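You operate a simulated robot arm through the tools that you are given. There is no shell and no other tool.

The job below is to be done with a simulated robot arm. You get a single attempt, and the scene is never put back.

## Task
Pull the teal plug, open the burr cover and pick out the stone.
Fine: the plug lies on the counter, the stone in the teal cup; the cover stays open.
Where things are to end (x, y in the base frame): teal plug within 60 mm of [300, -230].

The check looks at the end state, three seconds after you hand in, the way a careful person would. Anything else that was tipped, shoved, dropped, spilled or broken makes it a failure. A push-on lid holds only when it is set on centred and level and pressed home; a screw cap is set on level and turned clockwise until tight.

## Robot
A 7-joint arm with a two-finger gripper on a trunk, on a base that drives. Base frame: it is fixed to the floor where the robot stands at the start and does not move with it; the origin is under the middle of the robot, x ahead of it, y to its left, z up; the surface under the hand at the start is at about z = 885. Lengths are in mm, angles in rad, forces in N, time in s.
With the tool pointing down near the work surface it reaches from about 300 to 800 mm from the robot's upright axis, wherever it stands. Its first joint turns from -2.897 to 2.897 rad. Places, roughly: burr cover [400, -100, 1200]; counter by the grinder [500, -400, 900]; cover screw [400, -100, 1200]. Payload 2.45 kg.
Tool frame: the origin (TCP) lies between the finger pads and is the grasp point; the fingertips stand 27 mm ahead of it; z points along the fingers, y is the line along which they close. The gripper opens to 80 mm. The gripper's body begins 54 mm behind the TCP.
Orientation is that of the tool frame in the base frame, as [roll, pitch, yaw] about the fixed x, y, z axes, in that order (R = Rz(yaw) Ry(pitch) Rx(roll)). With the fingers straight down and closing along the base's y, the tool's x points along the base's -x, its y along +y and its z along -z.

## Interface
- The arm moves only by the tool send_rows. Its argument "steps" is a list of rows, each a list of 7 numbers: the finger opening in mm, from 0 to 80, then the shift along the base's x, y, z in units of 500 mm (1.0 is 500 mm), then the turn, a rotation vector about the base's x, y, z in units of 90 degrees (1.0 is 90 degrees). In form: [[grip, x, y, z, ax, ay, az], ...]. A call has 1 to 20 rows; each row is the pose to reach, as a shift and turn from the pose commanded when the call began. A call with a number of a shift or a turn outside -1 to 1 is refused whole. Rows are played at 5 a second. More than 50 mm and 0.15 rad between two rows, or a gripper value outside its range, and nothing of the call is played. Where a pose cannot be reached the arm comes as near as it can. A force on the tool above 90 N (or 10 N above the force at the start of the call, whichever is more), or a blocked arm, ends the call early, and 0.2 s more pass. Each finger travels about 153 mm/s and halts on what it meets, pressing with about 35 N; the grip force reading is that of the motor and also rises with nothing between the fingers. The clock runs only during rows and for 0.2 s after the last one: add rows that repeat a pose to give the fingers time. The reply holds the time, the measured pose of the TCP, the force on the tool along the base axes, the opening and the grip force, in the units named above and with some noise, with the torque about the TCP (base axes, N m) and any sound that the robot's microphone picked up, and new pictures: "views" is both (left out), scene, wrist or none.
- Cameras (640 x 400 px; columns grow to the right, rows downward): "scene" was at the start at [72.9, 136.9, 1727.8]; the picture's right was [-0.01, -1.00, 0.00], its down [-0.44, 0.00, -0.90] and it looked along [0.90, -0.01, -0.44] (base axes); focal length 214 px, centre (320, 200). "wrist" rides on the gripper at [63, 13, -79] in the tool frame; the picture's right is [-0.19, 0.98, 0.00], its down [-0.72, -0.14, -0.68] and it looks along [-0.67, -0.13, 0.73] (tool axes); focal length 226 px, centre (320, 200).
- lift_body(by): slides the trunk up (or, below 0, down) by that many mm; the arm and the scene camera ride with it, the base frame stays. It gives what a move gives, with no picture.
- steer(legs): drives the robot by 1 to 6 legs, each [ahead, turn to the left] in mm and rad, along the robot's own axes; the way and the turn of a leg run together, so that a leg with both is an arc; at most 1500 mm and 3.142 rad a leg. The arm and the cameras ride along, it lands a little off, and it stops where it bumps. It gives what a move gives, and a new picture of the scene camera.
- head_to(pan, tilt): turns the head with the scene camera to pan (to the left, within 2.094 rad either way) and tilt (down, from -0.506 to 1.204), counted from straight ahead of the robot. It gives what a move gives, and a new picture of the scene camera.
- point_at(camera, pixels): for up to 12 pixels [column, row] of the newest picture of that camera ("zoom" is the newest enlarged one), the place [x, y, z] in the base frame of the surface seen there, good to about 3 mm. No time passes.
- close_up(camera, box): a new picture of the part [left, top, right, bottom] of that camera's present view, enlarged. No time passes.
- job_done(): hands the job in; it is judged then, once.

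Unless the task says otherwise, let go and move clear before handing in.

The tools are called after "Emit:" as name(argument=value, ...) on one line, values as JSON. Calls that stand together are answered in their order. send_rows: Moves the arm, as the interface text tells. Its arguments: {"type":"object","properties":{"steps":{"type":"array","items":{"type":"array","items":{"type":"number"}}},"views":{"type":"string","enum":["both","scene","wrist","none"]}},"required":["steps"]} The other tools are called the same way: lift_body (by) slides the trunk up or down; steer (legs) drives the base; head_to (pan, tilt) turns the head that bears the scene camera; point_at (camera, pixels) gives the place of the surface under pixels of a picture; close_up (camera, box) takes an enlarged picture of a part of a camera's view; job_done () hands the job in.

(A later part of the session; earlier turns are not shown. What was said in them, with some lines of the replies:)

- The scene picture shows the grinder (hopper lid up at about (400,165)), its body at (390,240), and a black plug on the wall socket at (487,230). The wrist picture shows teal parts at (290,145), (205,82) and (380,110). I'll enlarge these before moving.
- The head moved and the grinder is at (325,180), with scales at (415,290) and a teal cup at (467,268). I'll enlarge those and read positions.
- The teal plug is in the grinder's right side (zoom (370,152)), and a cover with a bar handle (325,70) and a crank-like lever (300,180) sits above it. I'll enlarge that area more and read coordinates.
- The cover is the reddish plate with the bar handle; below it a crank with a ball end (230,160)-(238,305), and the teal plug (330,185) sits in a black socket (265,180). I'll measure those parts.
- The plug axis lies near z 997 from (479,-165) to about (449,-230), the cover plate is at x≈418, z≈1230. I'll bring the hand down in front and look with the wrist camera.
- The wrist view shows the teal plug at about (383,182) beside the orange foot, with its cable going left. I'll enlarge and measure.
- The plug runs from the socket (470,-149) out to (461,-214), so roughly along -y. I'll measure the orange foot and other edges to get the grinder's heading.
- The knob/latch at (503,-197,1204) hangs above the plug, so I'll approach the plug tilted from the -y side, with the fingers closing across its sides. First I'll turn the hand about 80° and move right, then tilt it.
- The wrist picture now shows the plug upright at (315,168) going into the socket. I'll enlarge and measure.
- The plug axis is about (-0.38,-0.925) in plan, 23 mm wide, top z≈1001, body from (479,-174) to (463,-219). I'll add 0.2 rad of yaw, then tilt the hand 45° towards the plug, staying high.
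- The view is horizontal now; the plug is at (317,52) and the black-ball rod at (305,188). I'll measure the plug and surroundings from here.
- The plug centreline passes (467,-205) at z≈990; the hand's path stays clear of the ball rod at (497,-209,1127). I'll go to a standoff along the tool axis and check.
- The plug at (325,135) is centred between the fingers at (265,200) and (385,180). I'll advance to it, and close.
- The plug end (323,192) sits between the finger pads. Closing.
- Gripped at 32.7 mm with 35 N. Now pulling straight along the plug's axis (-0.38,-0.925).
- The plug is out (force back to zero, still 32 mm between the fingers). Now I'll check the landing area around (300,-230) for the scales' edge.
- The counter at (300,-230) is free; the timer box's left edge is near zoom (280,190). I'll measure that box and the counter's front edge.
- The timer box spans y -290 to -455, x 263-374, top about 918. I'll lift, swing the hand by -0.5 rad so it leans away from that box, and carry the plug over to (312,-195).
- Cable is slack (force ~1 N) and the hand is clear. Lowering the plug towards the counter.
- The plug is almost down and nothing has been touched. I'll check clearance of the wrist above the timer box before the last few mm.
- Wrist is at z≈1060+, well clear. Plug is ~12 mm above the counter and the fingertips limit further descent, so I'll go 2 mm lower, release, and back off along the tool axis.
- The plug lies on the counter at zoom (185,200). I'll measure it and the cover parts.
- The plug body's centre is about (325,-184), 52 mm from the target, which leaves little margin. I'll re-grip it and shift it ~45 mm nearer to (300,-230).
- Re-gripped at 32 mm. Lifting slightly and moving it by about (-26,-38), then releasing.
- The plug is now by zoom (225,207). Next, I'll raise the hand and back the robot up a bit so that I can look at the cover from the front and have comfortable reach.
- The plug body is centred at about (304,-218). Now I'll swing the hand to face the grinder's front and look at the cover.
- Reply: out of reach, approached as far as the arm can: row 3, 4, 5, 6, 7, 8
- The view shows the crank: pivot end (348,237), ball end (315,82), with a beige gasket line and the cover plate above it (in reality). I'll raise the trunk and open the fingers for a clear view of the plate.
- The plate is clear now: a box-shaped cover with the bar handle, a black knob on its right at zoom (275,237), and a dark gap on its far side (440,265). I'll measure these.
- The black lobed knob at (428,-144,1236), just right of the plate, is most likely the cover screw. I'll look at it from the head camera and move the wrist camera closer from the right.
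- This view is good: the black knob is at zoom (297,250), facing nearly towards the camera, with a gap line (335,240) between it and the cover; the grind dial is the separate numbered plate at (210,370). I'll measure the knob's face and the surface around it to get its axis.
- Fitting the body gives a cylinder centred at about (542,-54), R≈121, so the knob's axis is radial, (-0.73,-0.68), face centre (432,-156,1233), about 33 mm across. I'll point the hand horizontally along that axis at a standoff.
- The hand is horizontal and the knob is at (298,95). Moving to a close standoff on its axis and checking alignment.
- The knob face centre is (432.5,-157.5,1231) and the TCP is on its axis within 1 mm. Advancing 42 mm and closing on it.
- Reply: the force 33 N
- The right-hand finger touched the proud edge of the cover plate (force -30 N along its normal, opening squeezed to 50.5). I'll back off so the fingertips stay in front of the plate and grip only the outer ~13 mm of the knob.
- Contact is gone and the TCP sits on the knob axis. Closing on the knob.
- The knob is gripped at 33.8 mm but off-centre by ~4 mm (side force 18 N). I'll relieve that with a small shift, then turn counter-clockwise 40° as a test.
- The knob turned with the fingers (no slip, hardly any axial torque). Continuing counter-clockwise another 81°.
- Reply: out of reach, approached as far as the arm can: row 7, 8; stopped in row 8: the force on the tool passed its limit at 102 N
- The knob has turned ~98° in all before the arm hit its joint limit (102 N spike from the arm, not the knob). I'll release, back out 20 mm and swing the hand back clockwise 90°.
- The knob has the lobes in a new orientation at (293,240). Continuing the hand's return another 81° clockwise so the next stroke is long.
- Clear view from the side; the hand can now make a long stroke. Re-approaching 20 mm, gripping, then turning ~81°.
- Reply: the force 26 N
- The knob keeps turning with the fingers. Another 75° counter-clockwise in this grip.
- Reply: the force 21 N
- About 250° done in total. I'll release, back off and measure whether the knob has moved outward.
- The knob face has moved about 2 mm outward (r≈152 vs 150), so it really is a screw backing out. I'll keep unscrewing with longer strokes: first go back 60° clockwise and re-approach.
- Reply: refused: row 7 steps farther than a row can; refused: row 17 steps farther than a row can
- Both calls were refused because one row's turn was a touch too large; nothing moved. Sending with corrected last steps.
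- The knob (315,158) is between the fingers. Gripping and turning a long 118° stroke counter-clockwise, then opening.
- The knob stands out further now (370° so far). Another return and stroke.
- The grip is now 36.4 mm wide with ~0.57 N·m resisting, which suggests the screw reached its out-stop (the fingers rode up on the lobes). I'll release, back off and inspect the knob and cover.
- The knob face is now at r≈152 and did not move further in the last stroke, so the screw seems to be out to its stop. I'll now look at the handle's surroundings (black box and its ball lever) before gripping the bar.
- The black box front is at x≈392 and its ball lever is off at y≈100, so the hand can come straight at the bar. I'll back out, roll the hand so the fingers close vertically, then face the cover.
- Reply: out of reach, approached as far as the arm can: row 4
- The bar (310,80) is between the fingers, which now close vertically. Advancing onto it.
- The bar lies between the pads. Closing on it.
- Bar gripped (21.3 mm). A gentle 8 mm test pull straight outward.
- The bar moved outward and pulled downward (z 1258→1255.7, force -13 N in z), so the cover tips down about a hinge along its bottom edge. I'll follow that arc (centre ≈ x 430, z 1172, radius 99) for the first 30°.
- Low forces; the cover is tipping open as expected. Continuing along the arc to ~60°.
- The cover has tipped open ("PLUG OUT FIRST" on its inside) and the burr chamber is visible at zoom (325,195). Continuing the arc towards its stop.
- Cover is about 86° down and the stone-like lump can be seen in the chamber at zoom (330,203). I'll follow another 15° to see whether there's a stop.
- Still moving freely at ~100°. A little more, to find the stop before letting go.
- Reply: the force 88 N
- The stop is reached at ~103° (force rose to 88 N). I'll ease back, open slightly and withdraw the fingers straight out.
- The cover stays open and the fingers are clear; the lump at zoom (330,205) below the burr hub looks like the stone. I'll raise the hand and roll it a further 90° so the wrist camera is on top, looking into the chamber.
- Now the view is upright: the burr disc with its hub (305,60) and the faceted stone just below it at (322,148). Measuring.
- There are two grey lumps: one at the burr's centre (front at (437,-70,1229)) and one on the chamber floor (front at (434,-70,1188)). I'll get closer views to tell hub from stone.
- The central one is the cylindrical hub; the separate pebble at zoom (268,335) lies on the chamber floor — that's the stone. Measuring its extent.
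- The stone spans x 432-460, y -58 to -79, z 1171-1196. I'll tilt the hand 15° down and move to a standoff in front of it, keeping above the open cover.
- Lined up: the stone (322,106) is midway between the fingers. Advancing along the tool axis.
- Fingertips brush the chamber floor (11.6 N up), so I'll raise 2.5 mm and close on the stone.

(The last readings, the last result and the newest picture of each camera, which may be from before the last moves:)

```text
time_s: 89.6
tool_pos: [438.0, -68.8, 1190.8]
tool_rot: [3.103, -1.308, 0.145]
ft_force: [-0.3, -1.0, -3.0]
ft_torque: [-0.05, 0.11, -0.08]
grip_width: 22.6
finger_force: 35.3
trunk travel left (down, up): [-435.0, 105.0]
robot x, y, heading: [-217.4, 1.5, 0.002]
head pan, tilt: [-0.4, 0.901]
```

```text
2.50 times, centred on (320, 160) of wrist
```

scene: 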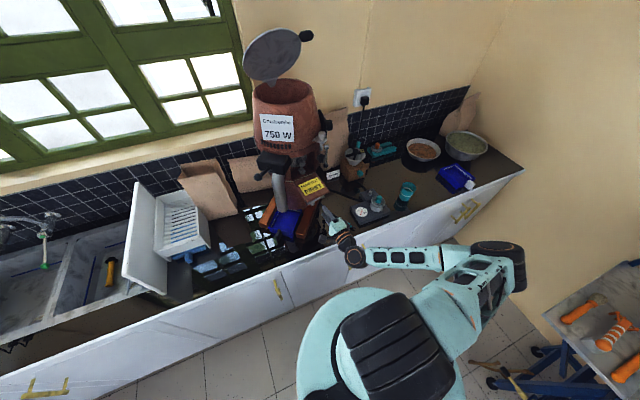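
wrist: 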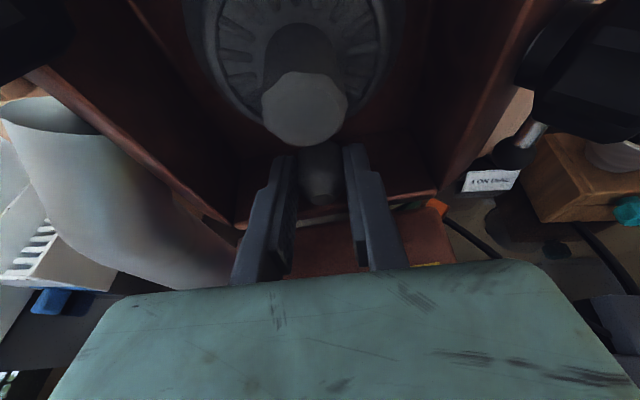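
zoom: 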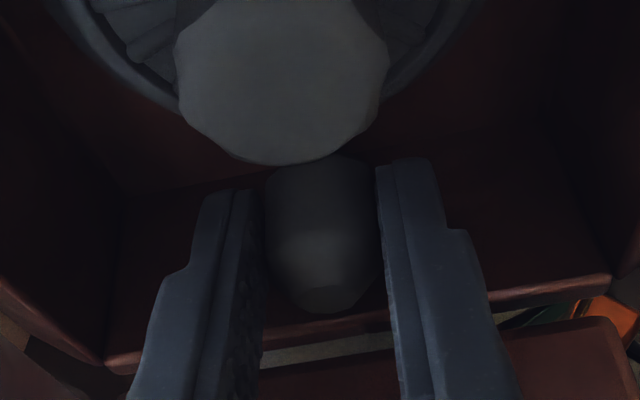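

Stone gripped at 22.6 mm. Lifting 2 mm and pulling straight out (staying below the hub), then up and away.

Emit:
send_rows(steps=[[5, 0, 0, 0.005, 0, 0, 0], [5, -0.03, -0.003, 0.006, 0, 0, 0], [5, -0.07, -0.007, 0.008, 0, 0, 0], [5, -0.12, -0.012, 0.02, 0, 0, 0], [5, -0.19, -0.019, 0.05, 0, 0, 0], [5, -0.27, -0.027, 0.08, 0, 0, 0], [5, -0.35, -0.035, 0.1, 0, 0, 0], [5, -0.35, -0.035, 0.1, 0, 0, 0]], views="both")

Emit:
close_up(camera="wrist", box=[220, 80, 420, 240])

Emit:
close_up(camera="scene", box=[290, 130, 450, 240])

```text
time_s: 91.4
tool_pos: [264.2, -90.4, 1240.8]
tool_rot: [3.102, -1.308, 0.147]
ft_force: [0.5, 0.2, 0.2]
ft_torque: [0.0, -0.01, -0.01]
grip_width: 22.8
finger_force: 35.4
trunk travel left (down, up): [-435.0, 105.0]
robot x, y, heading: [-216.7, 4.6, 0.004]
head pan, tilt: [-0.4, 0.901]
```

scene: 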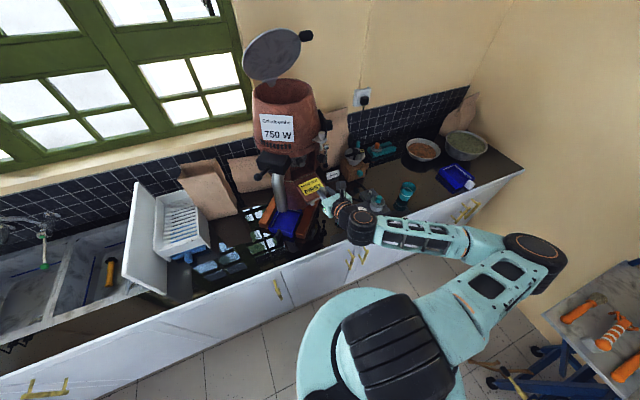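
wrist: 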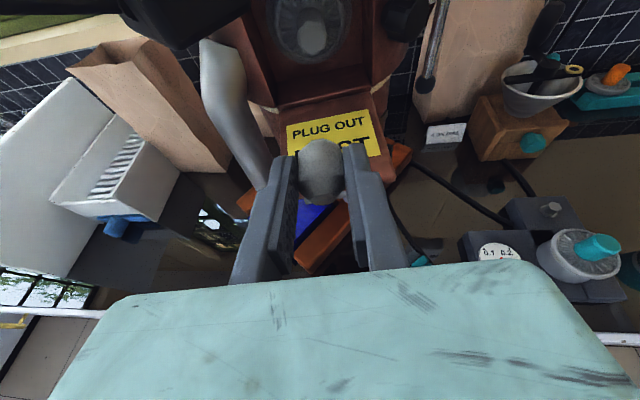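

```text
2.50 times, centred on (320, 160) of wrist
```

zoom: 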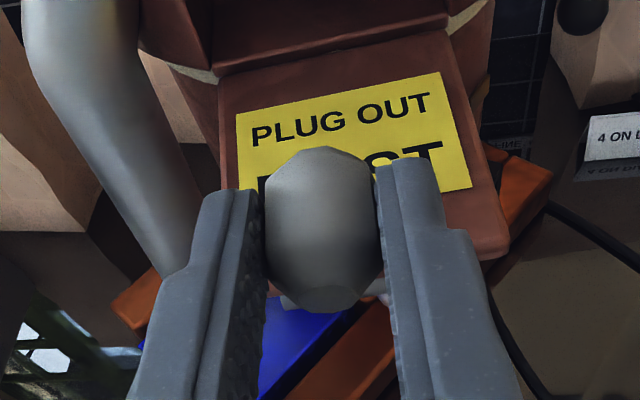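

```text
3.64 times, centred on (370, 185) of scene
```

zoom: 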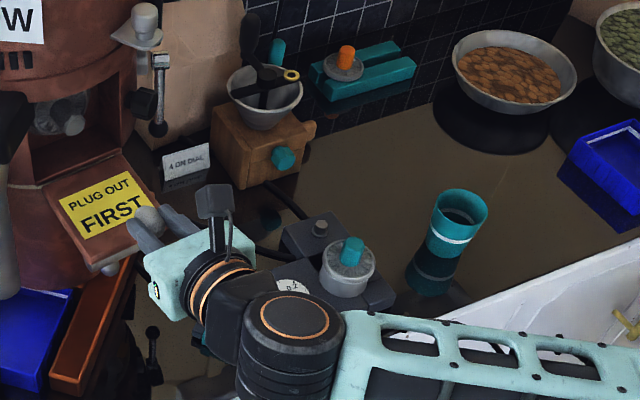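

The stone is held (22.8 mm) and out of the grinder. The teal cup is at zoom (460,220); measuring its rim.

Emit:
point_at(camera="zoom", pixels=[[437, 200], [484, 213], [462, 190], [458, 226], [460, 212], [450, 240], [430, 245], [455, 255], [472, 245], [445, 195], [478, 203], [470, 223]])

Emit:
close_up(camera="scene", box=[375, 170, 445, 225])

```text
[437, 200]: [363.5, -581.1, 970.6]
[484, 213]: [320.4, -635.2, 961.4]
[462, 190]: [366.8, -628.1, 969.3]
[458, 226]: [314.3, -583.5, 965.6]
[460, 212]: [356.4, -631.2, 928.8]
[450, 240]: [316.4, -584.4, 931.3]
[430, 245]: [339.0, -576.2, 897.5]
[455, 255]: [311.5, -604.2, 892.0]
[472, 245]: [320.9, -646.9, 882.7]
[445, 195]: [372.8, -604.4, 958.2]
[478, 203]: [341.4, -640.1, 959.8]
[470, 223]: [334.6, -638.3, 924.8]
```

```text
7.27 times, centred on (410, 198) of scene
```

zoom: 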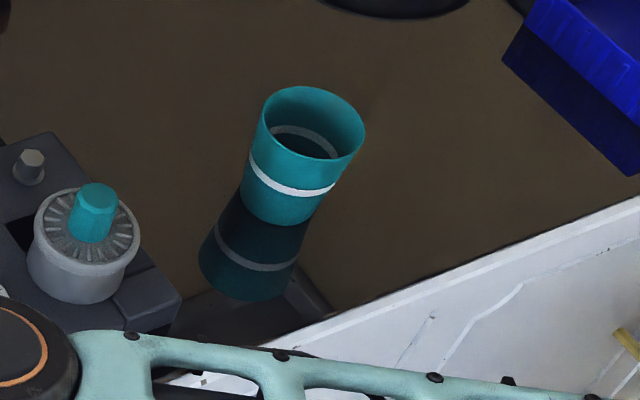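

Cup rim centre ≈ (341,-608), z 970, radius ≈35, base ≈30. From here that is over 800 mm away, so I'll need to drive forward again; first I'll check the elbow and nearby cart positions.

Emit:
point_at(camera="scene", pixels=[[540, 255], [500, 290], [460, 340], [590, 320], [560, 345], [630, 280], [450, 240], [405, 190], [380, 300], [345, 310]])

Emit:
send_rows(steps=[[5, -0.05, -0.03, 0.02, 0, 0, -0.05], [5, -0.1, -0.07, 0.04, 0, 0, -0.1], [5, -0.13, -0.13, 0.05, 0, 0, -0.15], [5, -0.15, -0.2, 0.05, 0, 0, -0.2], [5, -0.16, -0.27, 0.05, 0, 0, -0.25], [5, -0.17, -0.34, 0.05, 0, 0, -0.3], [5, -0.17, -0.41, 0.05, 0, 0, -0.35], [5, -0.17, -0.48, 0.05, 0, 0, -0.4], [5, -0.17, -0.55, 0.05, 0, 0, -0.45], [5, -0.17, -0.6, 0.05, 0, 0, -0.5], [5, -0.17, -0.6, 0.05, 0, 0, -0.5]], views="both")

```text
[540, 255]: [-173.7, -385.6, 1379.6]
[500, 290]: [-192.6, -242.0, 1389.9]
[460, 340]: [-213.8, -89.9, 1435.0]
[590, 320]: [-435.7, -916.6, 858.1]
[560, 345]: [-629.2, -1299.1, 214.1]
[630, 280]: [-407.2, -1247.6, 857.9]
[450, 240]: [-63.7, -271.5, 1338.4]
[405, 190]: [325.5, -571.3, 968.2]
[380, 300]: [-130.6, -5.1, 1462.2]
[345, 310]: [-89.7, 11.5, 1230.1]
```

```text
time_s: 93.8
tool_pos: [177.8, -384.6, 1267.3]
tool_rot: [3.105, -1.308, -0.642]
ft_force: [0.0, -0.4, -1.0]
ft_torque: [0.01, 0.01, 0.02]
grip_width: 22.7
finger_force: 34.9
out of reach, approached as far as the arm can: row 1, 2, 3, 4, 5, 6, 7
trunk travel left (down, up): [-435.0, 105.0]
robot x, y, heading: [-219.6, -0.3, 0.002]
head pan, tilt: [-0.4, 0.901]
```

scene: 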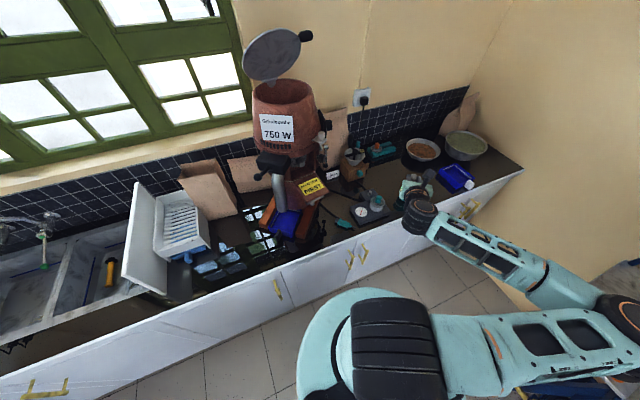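
wrist: 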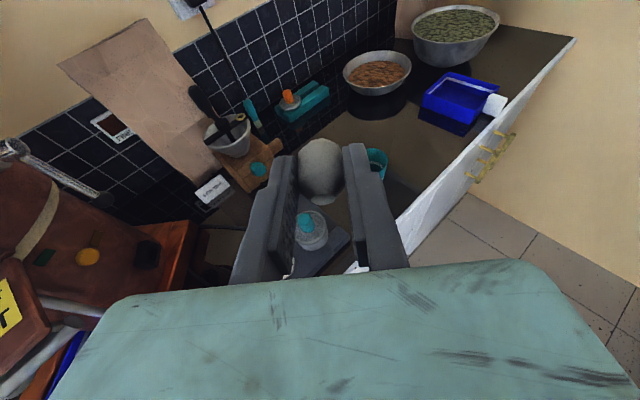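

The hand is off to the right, stone still held. Driving forward 180 mm to bring the cup within reach.

Emit:
steer(legs=[[180, 0]])

```text
time_s: 95.3
tool_pos: [356.0, -381.0, 1268.2]
tool_rot: [3.102, -1.308, -0.634]
ft_force: [-0.2, -0.6, -0.8]
ft_torque: [-0.03, -0.01, 0.0]
grip_width: 22.4
finger_force: 34.8
trunk travel left (down, up): [-435.0, 105.0]
robot x, y, heading: [-44.2, 2.0, 0.007]
head pan, tilt: [-0.4, 0.901]
```

scene: 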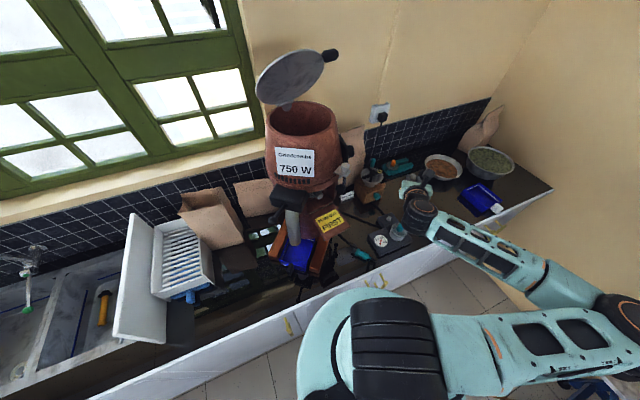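

Now pointing the hand down while moving over the cup, staying high.

Emit:
send_rows(steps=[[5, -0.003, -0.05, 0, 0.0576, 0.0723, 0], [5, -0.006, -0.1, 0, 0.115, 0.1447, 0], [5, -0.01, -0.15, 0, 0.173, 0.217, 0], [5, -0.013, -0.2, -0.01, 0.2307, 0.2893, 0], [5, -0.016, -0.25, -0.02, 0.288, 0.3617, 0], [5, -0.02, -0.3, -0.04, 0.346, 0.434, 0], [5, -0.023, -0.35, -0.06, 0.4037, 0.5063, 0], [5, -0.026, -0.4, -0.08, 0.461, 0.5787, 0], [5, -0.03, -0.454, -0.1, 0.519, 0.651, 0], [5, -0.03, -0.454, -0.1, 0.519, 0.651, 0]], views="both")

```text
time_s: 97.5
tool_pos: [339.6, -609.1, 1217.7]
tool_rot: [3.138, -0.001, -0.664]
ft_force: [0.4, 0.0, 0.3]
ft_torque: [-0.01, -0.02, 0.0]
grip_width: 22.4
finger_force: 35.5
trunk travel left (down, up): [-435.0, 105.0]
robot x, y, heading: [-43.1, 0.5, 0.004]
head pan, tilt: [-0.4, 0.901]
```

scene: 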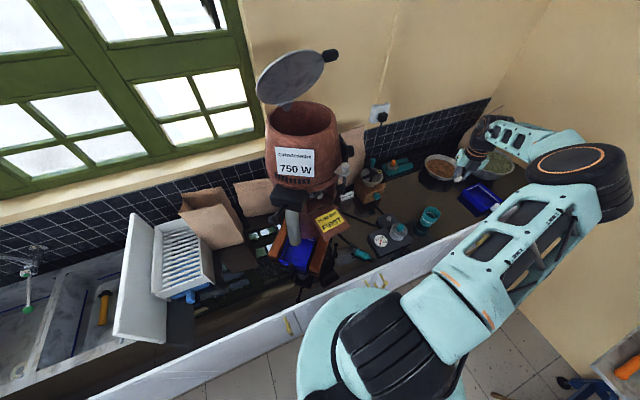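
wrist: 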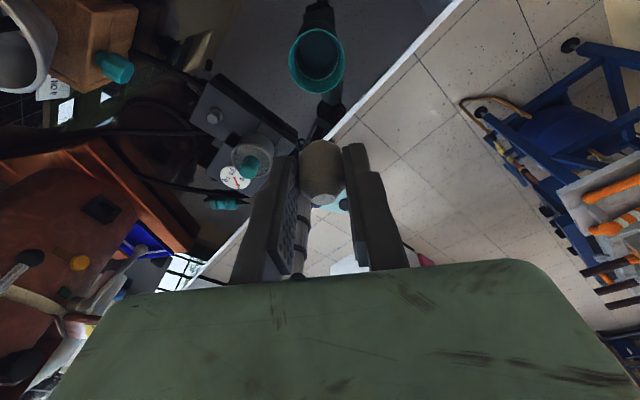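

The hand points down above the cup; its rim is at (316,60) in the wrist view. Re-measuring the rim.

Emit:
point_at(camera="wrist", pixels=[[290, 60], [343, 60], [316, 31], [316, 91], [298, 40], [336, 82], [297, 81], [335, 39]])

Emit:
close_up(camera="wrist", box=[260, 0, 380, 120])

Emit:
close_up(camera="scene", box=[395, 180, 475, 250])

```text
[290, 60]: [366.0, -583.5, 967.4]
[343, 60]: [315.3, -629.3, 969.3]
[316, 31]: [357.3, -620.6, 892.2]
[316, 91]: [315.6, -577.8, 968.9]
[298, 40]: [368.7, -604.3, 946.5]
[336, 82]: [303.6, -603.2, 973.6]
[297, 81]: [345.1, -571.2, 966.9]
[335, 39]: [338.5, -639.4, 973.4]
```

```text
3.33 times, centred on (320, 60) of wrist
```

zoom: 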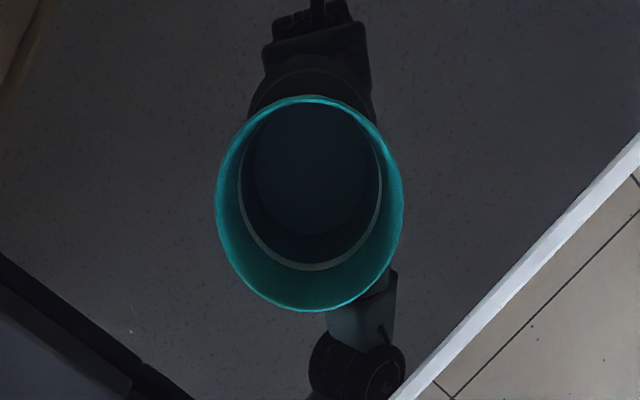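

```text
5.71 times, centred on (435, 215) of scene
```

zoom: 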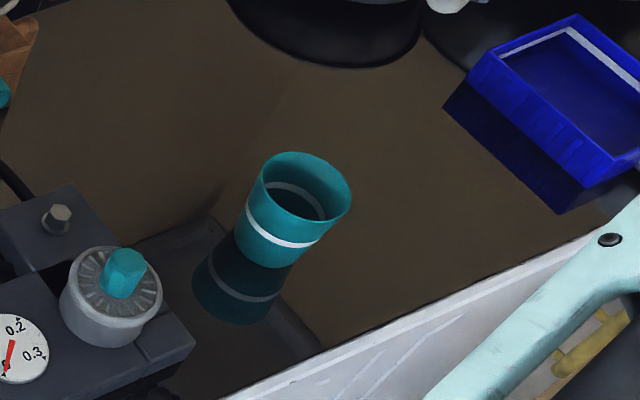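

Cup centre ≈ (341,-606), rim z 970. Lowering the trunk 110 mm first (hand goes to z≈1108), then I'll descend into the cup.

Emit:
lift_body(by=-110)

Emit:
send_rows(steps=[[5, 0.002, 0.005, -0.05, 0, 0, 0], [5, 0.002, 0.005, -0.12, 0, 0, 0], [5, 0.002, 0.005, -0.16, 0, 0, 0], [5, 0.002, 0.005, -0.16, 0, 0, 0]], views="both")

Emit:
close_up(camera="scene", box=[395, 150, 475, 220])

```text
time_s: 98.9
tool_pos: [339.7, -609.6, 1107.9]
tool_rot: [3.136, -0.002, -0.663]
ft_force: [-0.3, -0.4, 0.2]
ft_torque: [0.0, -0.02, -0.01]
grip_width: 22.7
finger_force: 34.9
trunk travel left (down, up): [-325.0, 215.0]
robot x, y, heading: [-42.6, 2.8, 0.008]
head pan, tilt: [-0.4, 0.901]
```

```text
time_s: 99.9
tool_pos: [339.9, -607.8, 1028.5]
tool_rot: [3.138, -0.001, -0.662]
ft_force: [0.1, -0.1, -0.4]
ft_torque: [-0.01, -0.02, 0.02]
grip_width: 22.4
finger_force: 35.3
trunk travel left (down, up): [-325.0, 215.0]
robot x, y, heading: [-43.2, 1.4, 0.003]
head pan, tilt: [-0.4, 0.901]
```

scene: 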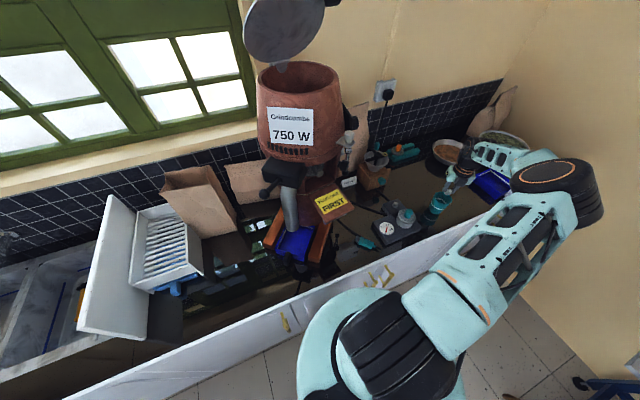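
wrist: 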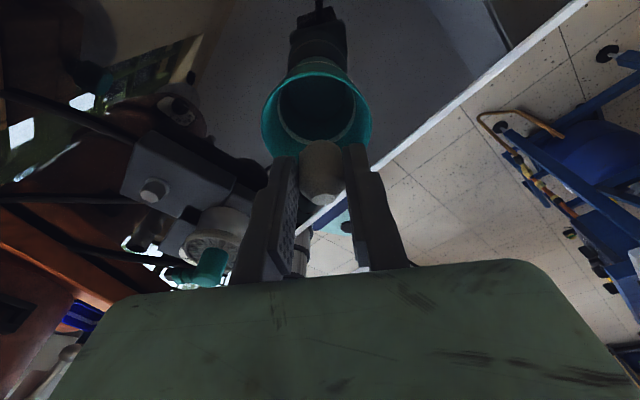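

```text
5.71 times, centred on (435, 185) of scene
```

zoom: 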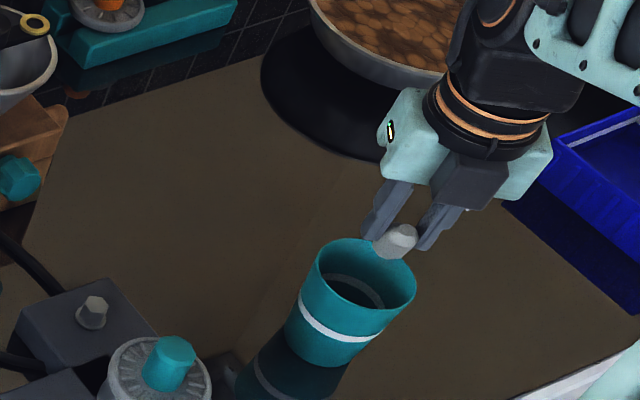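

The stone hangs just above the cup. Re-checking the rim centre from this close view before going in.

Emit:
point_at(camera="wrist", pixels=[[264, 112], [370, 112], [270, 90], [364, 90], [290, 70], [345, 70], [272, 140], [362, 140], [317, 62], [365, 130], [267, 130]])

Emit:
point_at(camera="zoom", pixels=[[313, 275], [414, 290], [360, 308], [330, 246], [395, 303], [335, 300], [398, 240]])

```text
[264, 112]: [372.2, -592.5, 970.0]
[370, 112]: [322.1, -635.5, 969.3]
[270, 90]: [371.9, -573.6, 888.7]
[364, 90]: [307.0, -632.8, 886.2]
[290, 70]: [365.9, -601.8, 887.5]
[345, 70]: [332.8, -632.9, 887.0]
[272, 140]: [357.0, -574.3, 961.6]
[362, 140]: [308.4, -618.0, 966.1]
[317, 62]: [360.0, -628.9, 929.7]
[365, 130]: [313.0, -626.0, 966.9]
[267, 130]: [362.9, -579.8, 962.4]
```

```text
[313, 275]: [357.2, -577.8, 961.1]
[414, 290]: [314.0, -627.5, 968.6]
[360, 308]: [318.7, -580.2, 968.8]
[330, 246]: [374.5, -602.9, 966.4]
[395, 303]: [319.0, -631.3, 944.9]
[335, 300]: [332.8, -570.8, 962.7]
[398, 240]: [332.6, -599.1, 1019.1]
```

Centre confirmed at about (341,-605.5). Descending into the cup with a 2 mm correction.

Emit:
send_rows(steps=[[5, 0.002, 0.0045, -0.03, 0, 0, 0], [5, 0.002, 0.0045, -0.07, 0, 0, 0], [5, 0.002, 0.0045, -0.11, 0, 0, 0], [5, 0.002, 0.0045, -0.15, 0, 0, 0], [5, 0.002, 0.0045, -0.158, 0, 0, 0], [5, 0.002, 0.0045, -0.158, 0, 0, 0]], views="both")

Emit:
close_up(camera="scene", box=[395, 160, 475, 230])

```text
time_s: 101.3
tool_pos: [342.6, -603.3, 948.2]
tool_rot: [3.138, -0.001, -0.661]
ft_force: [0.3, -0.4, -0.2]
ft_torque: [0.02, -0.05, 0.01]
grip_width: 22.7
finger_force: 35.1
trunk travel left (down, up): [-325.0, 215.0]
robot x, y, heading: [-43.5, -0.2, 0.002]
head pan, tilt: [-0.4, 0.901]
```

scene: 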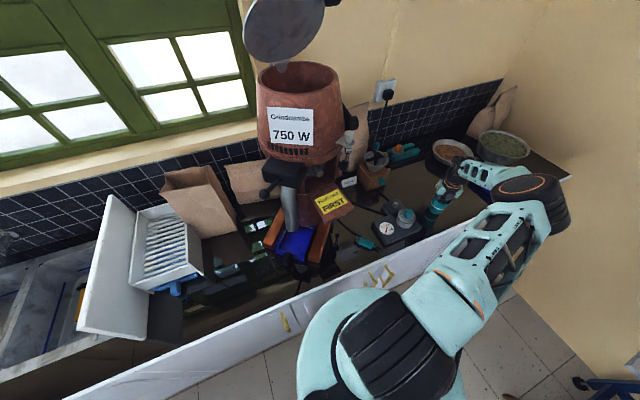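
wrist: 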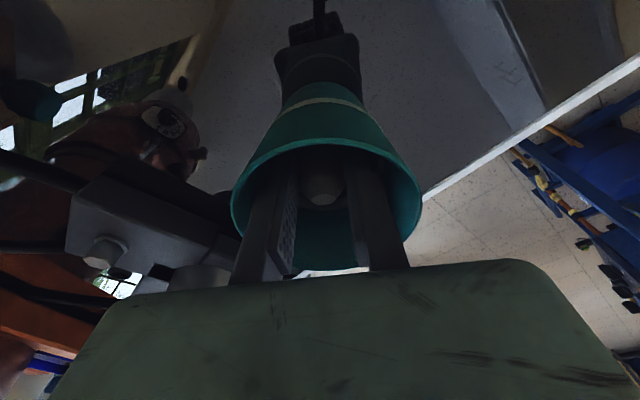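

```text
5.71 times, centred on (435, 195) of scene
```

zoom: 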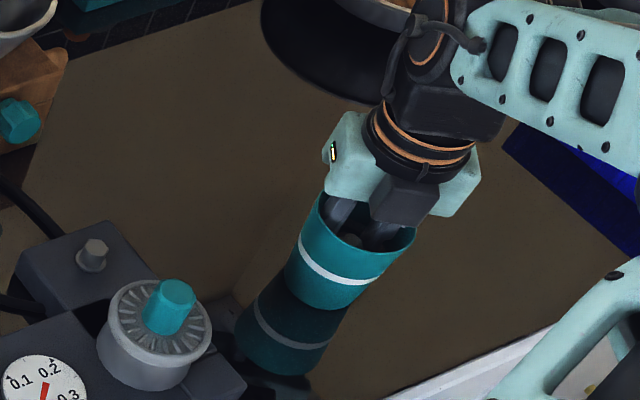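

The fingers are inside the cup without touching (force ~0), about 2.5 mm off-centre. I'll correct that, open gently to 29 mm and lift straight out.

Emit:
send_rows(steps=[[5, -0.003, -0.004, 0, 0, 0, 0], [5, -0.003, -0.004, 0, 0, 0, 0], [26, -0.003, -0.004, 0, 0, 0, 0], [29, -0.003, -0.004, 0, 0, 0, 0], [29, -0.003, -0.004, 0, 0, 0, 0], [29, -0.003, -0.004, 0, 0, 0, 0]], views="wrist")

```text
time_s: 102.7
tool_pos: [341.7, -606.0, 948.8]
tool_rot: [3.139, -0.001, -0.663]
ft_force: [-0.1, -0.6, -0.6]
ft_torque: [0.0, -0.01, -0.02]
grip_width: 27.4
finger_force: 0.1
trunk travel left (down, up): [-325.0, 215.0]
robot x, y, heading: [-42.4, -1.2, 0.006]
head pan, tilt: [-0.4, 0.901]
```

wrist: 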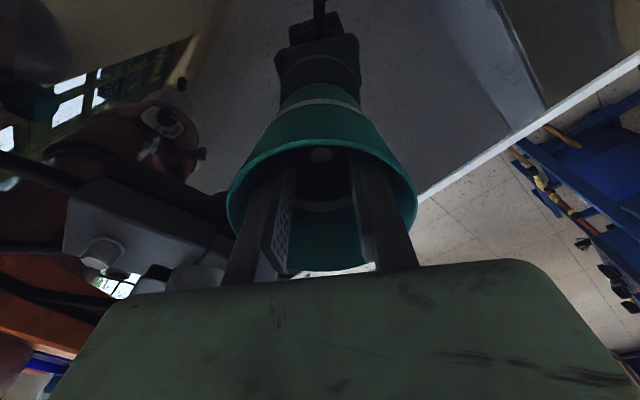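

The stone has dropped to the cup's bottom (seen at (320,155)). Lifting straight out.

Emit:
send_rows(steps=[[26, 0, 0, 0, 0, 0, 0], [26, 0, 0, 0.03, 0, 0, 0], [26, 0, 0, 0.08, 0, 0, 0], [26, 0, 0, 0.16, 0, 0, 0], [26, 0, 0, 0.25, 0, 0, 0], [26, 0, 0, 0.34, 0, 0, 0], [26, 0, 0, 0.34, 0, 0, 0]], views="both")

Emit:
close_up(camera="wrist", box=[250, 0, 390, 120])

Emit:
close_up(camera="scene", box=[300, 150, 480, 280])

```text
time_s: 104.3
tool_pos: [342.7, -607.3, 1118.5]
tool_rot: [3.138, 0.0, -0.662]
ft_force: [-0.5, -0.4, 0.6]
ft_torque: [0.04, 0.01, 0.0]
grip_width: 26.0
finger_force: 0.0
trunk travel left (down, up): [-325.0, 215.0]
robot x, y, heading: [-43.9, 3.6, -0.002]
head pan, tilt: [-0.4, 0.901]
```

scene: 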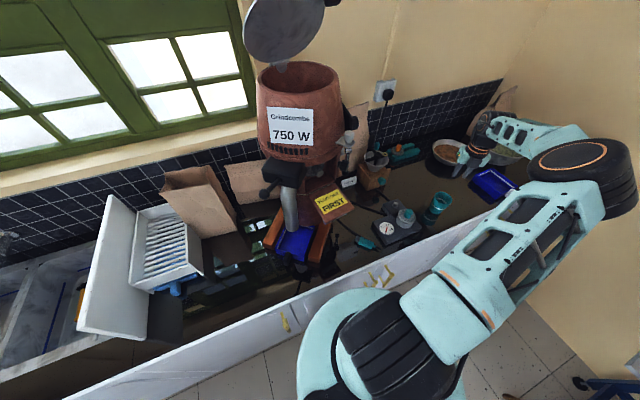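
wrist: 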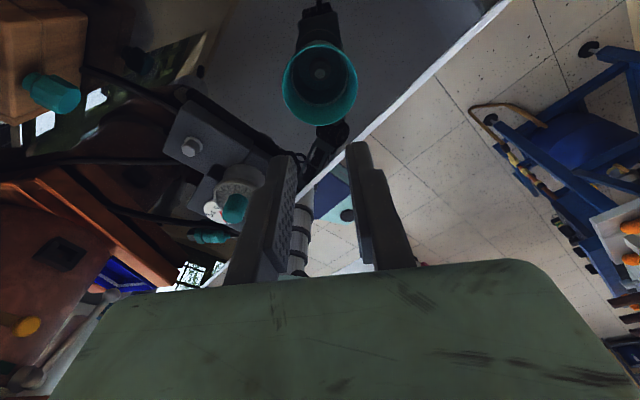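

```text
3.33 times, centred on (320, 60) of wrist
```

zoom: 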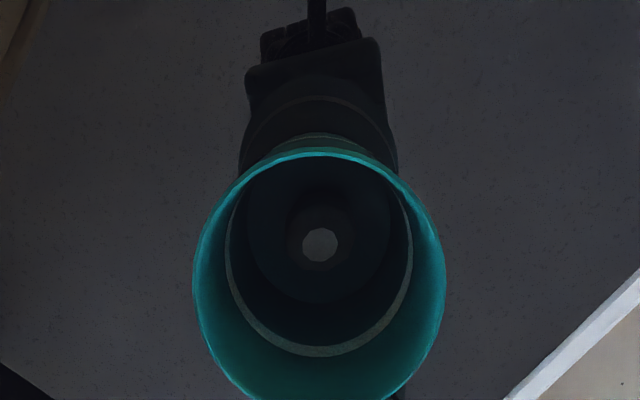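

```text
3.08 times, centred on (390, 215) of scene
```

zoom: 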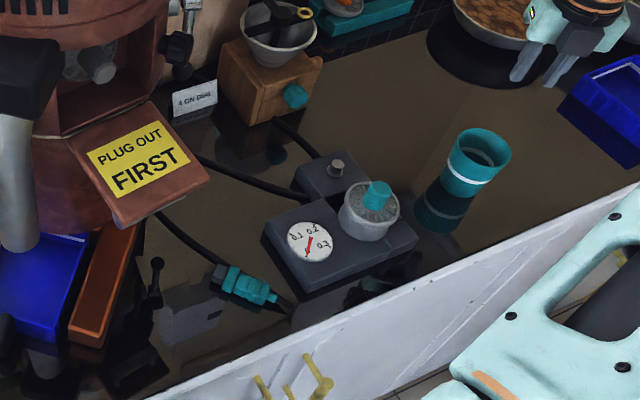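

The stone stands in the cup (zoom (320,243)), the cover is open, card, timer and cup are upright. A final check of the plug's position.

Emit:
point_at(camera="zoom", pixels=[[218, 273], [230, 280], [245, 287], [262, 295], [275, 300], [475, 175], [475, 160], [140, 160]])

Emit:
close_up(camera="scene", box=[240, 60, 360, 280])

```text
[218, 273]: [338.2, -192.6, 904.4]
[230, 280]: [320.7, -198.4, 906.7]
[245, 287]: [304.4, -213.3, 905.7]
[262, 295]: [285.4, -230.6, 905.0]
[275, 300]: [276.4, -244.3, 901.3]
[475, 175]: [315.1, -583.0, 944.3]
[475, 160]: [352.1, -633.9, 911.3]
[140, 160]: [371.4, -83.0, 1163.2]
```

```text
1.82 times, centred on (300, 170) of scene
```

zoom: 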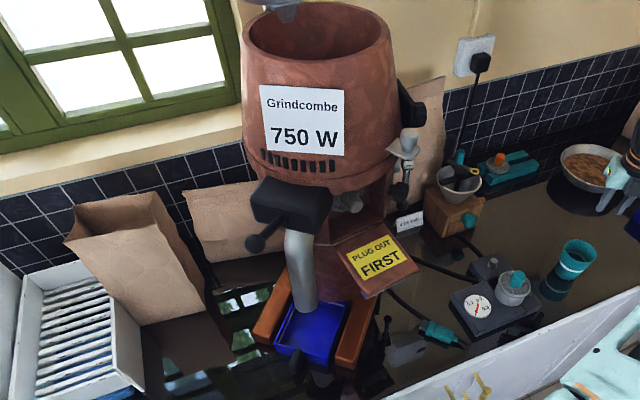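

The plug lies from (338,-193) to (276,-244), centred about 14 mm from the target. The stone is in the upright cup, the cover stays open and the hand is empty and clear, so I'm handing in.

Emit:
job_done()

```text
The job is handed in.
```

The job is handed in. The last pictures and readings before handing in showed:

- **Teal plug:** it is pulled and lying on the counter. Its middle is about 14 mm from [300, -230], and both ends are within 60 mm. I set it down once, then moved it closer because it was near the limit.
- **Burr cover:** I unscrewed the black knob beside it. The cover tips down on a hinge along its bottom edge, past horizontal to its stop at about 103°, and it stayed there after I let go.
- **Stone:** I picked it off the chamber floor and dropped it into the teal cup, which is still upright.

I saw nothing else tipped or shoved. Three contacts happened along the way:

- A fingertip pressed the edge of the closed cover at about 30 N.
- A 102 N spike stopped one turn of the knob when the arm ran out of reach.
- The cover was pushed against its stop at about 88 N before I eased off.

None left any visible damage. The gripper is empty and about 120 mm above the cup.
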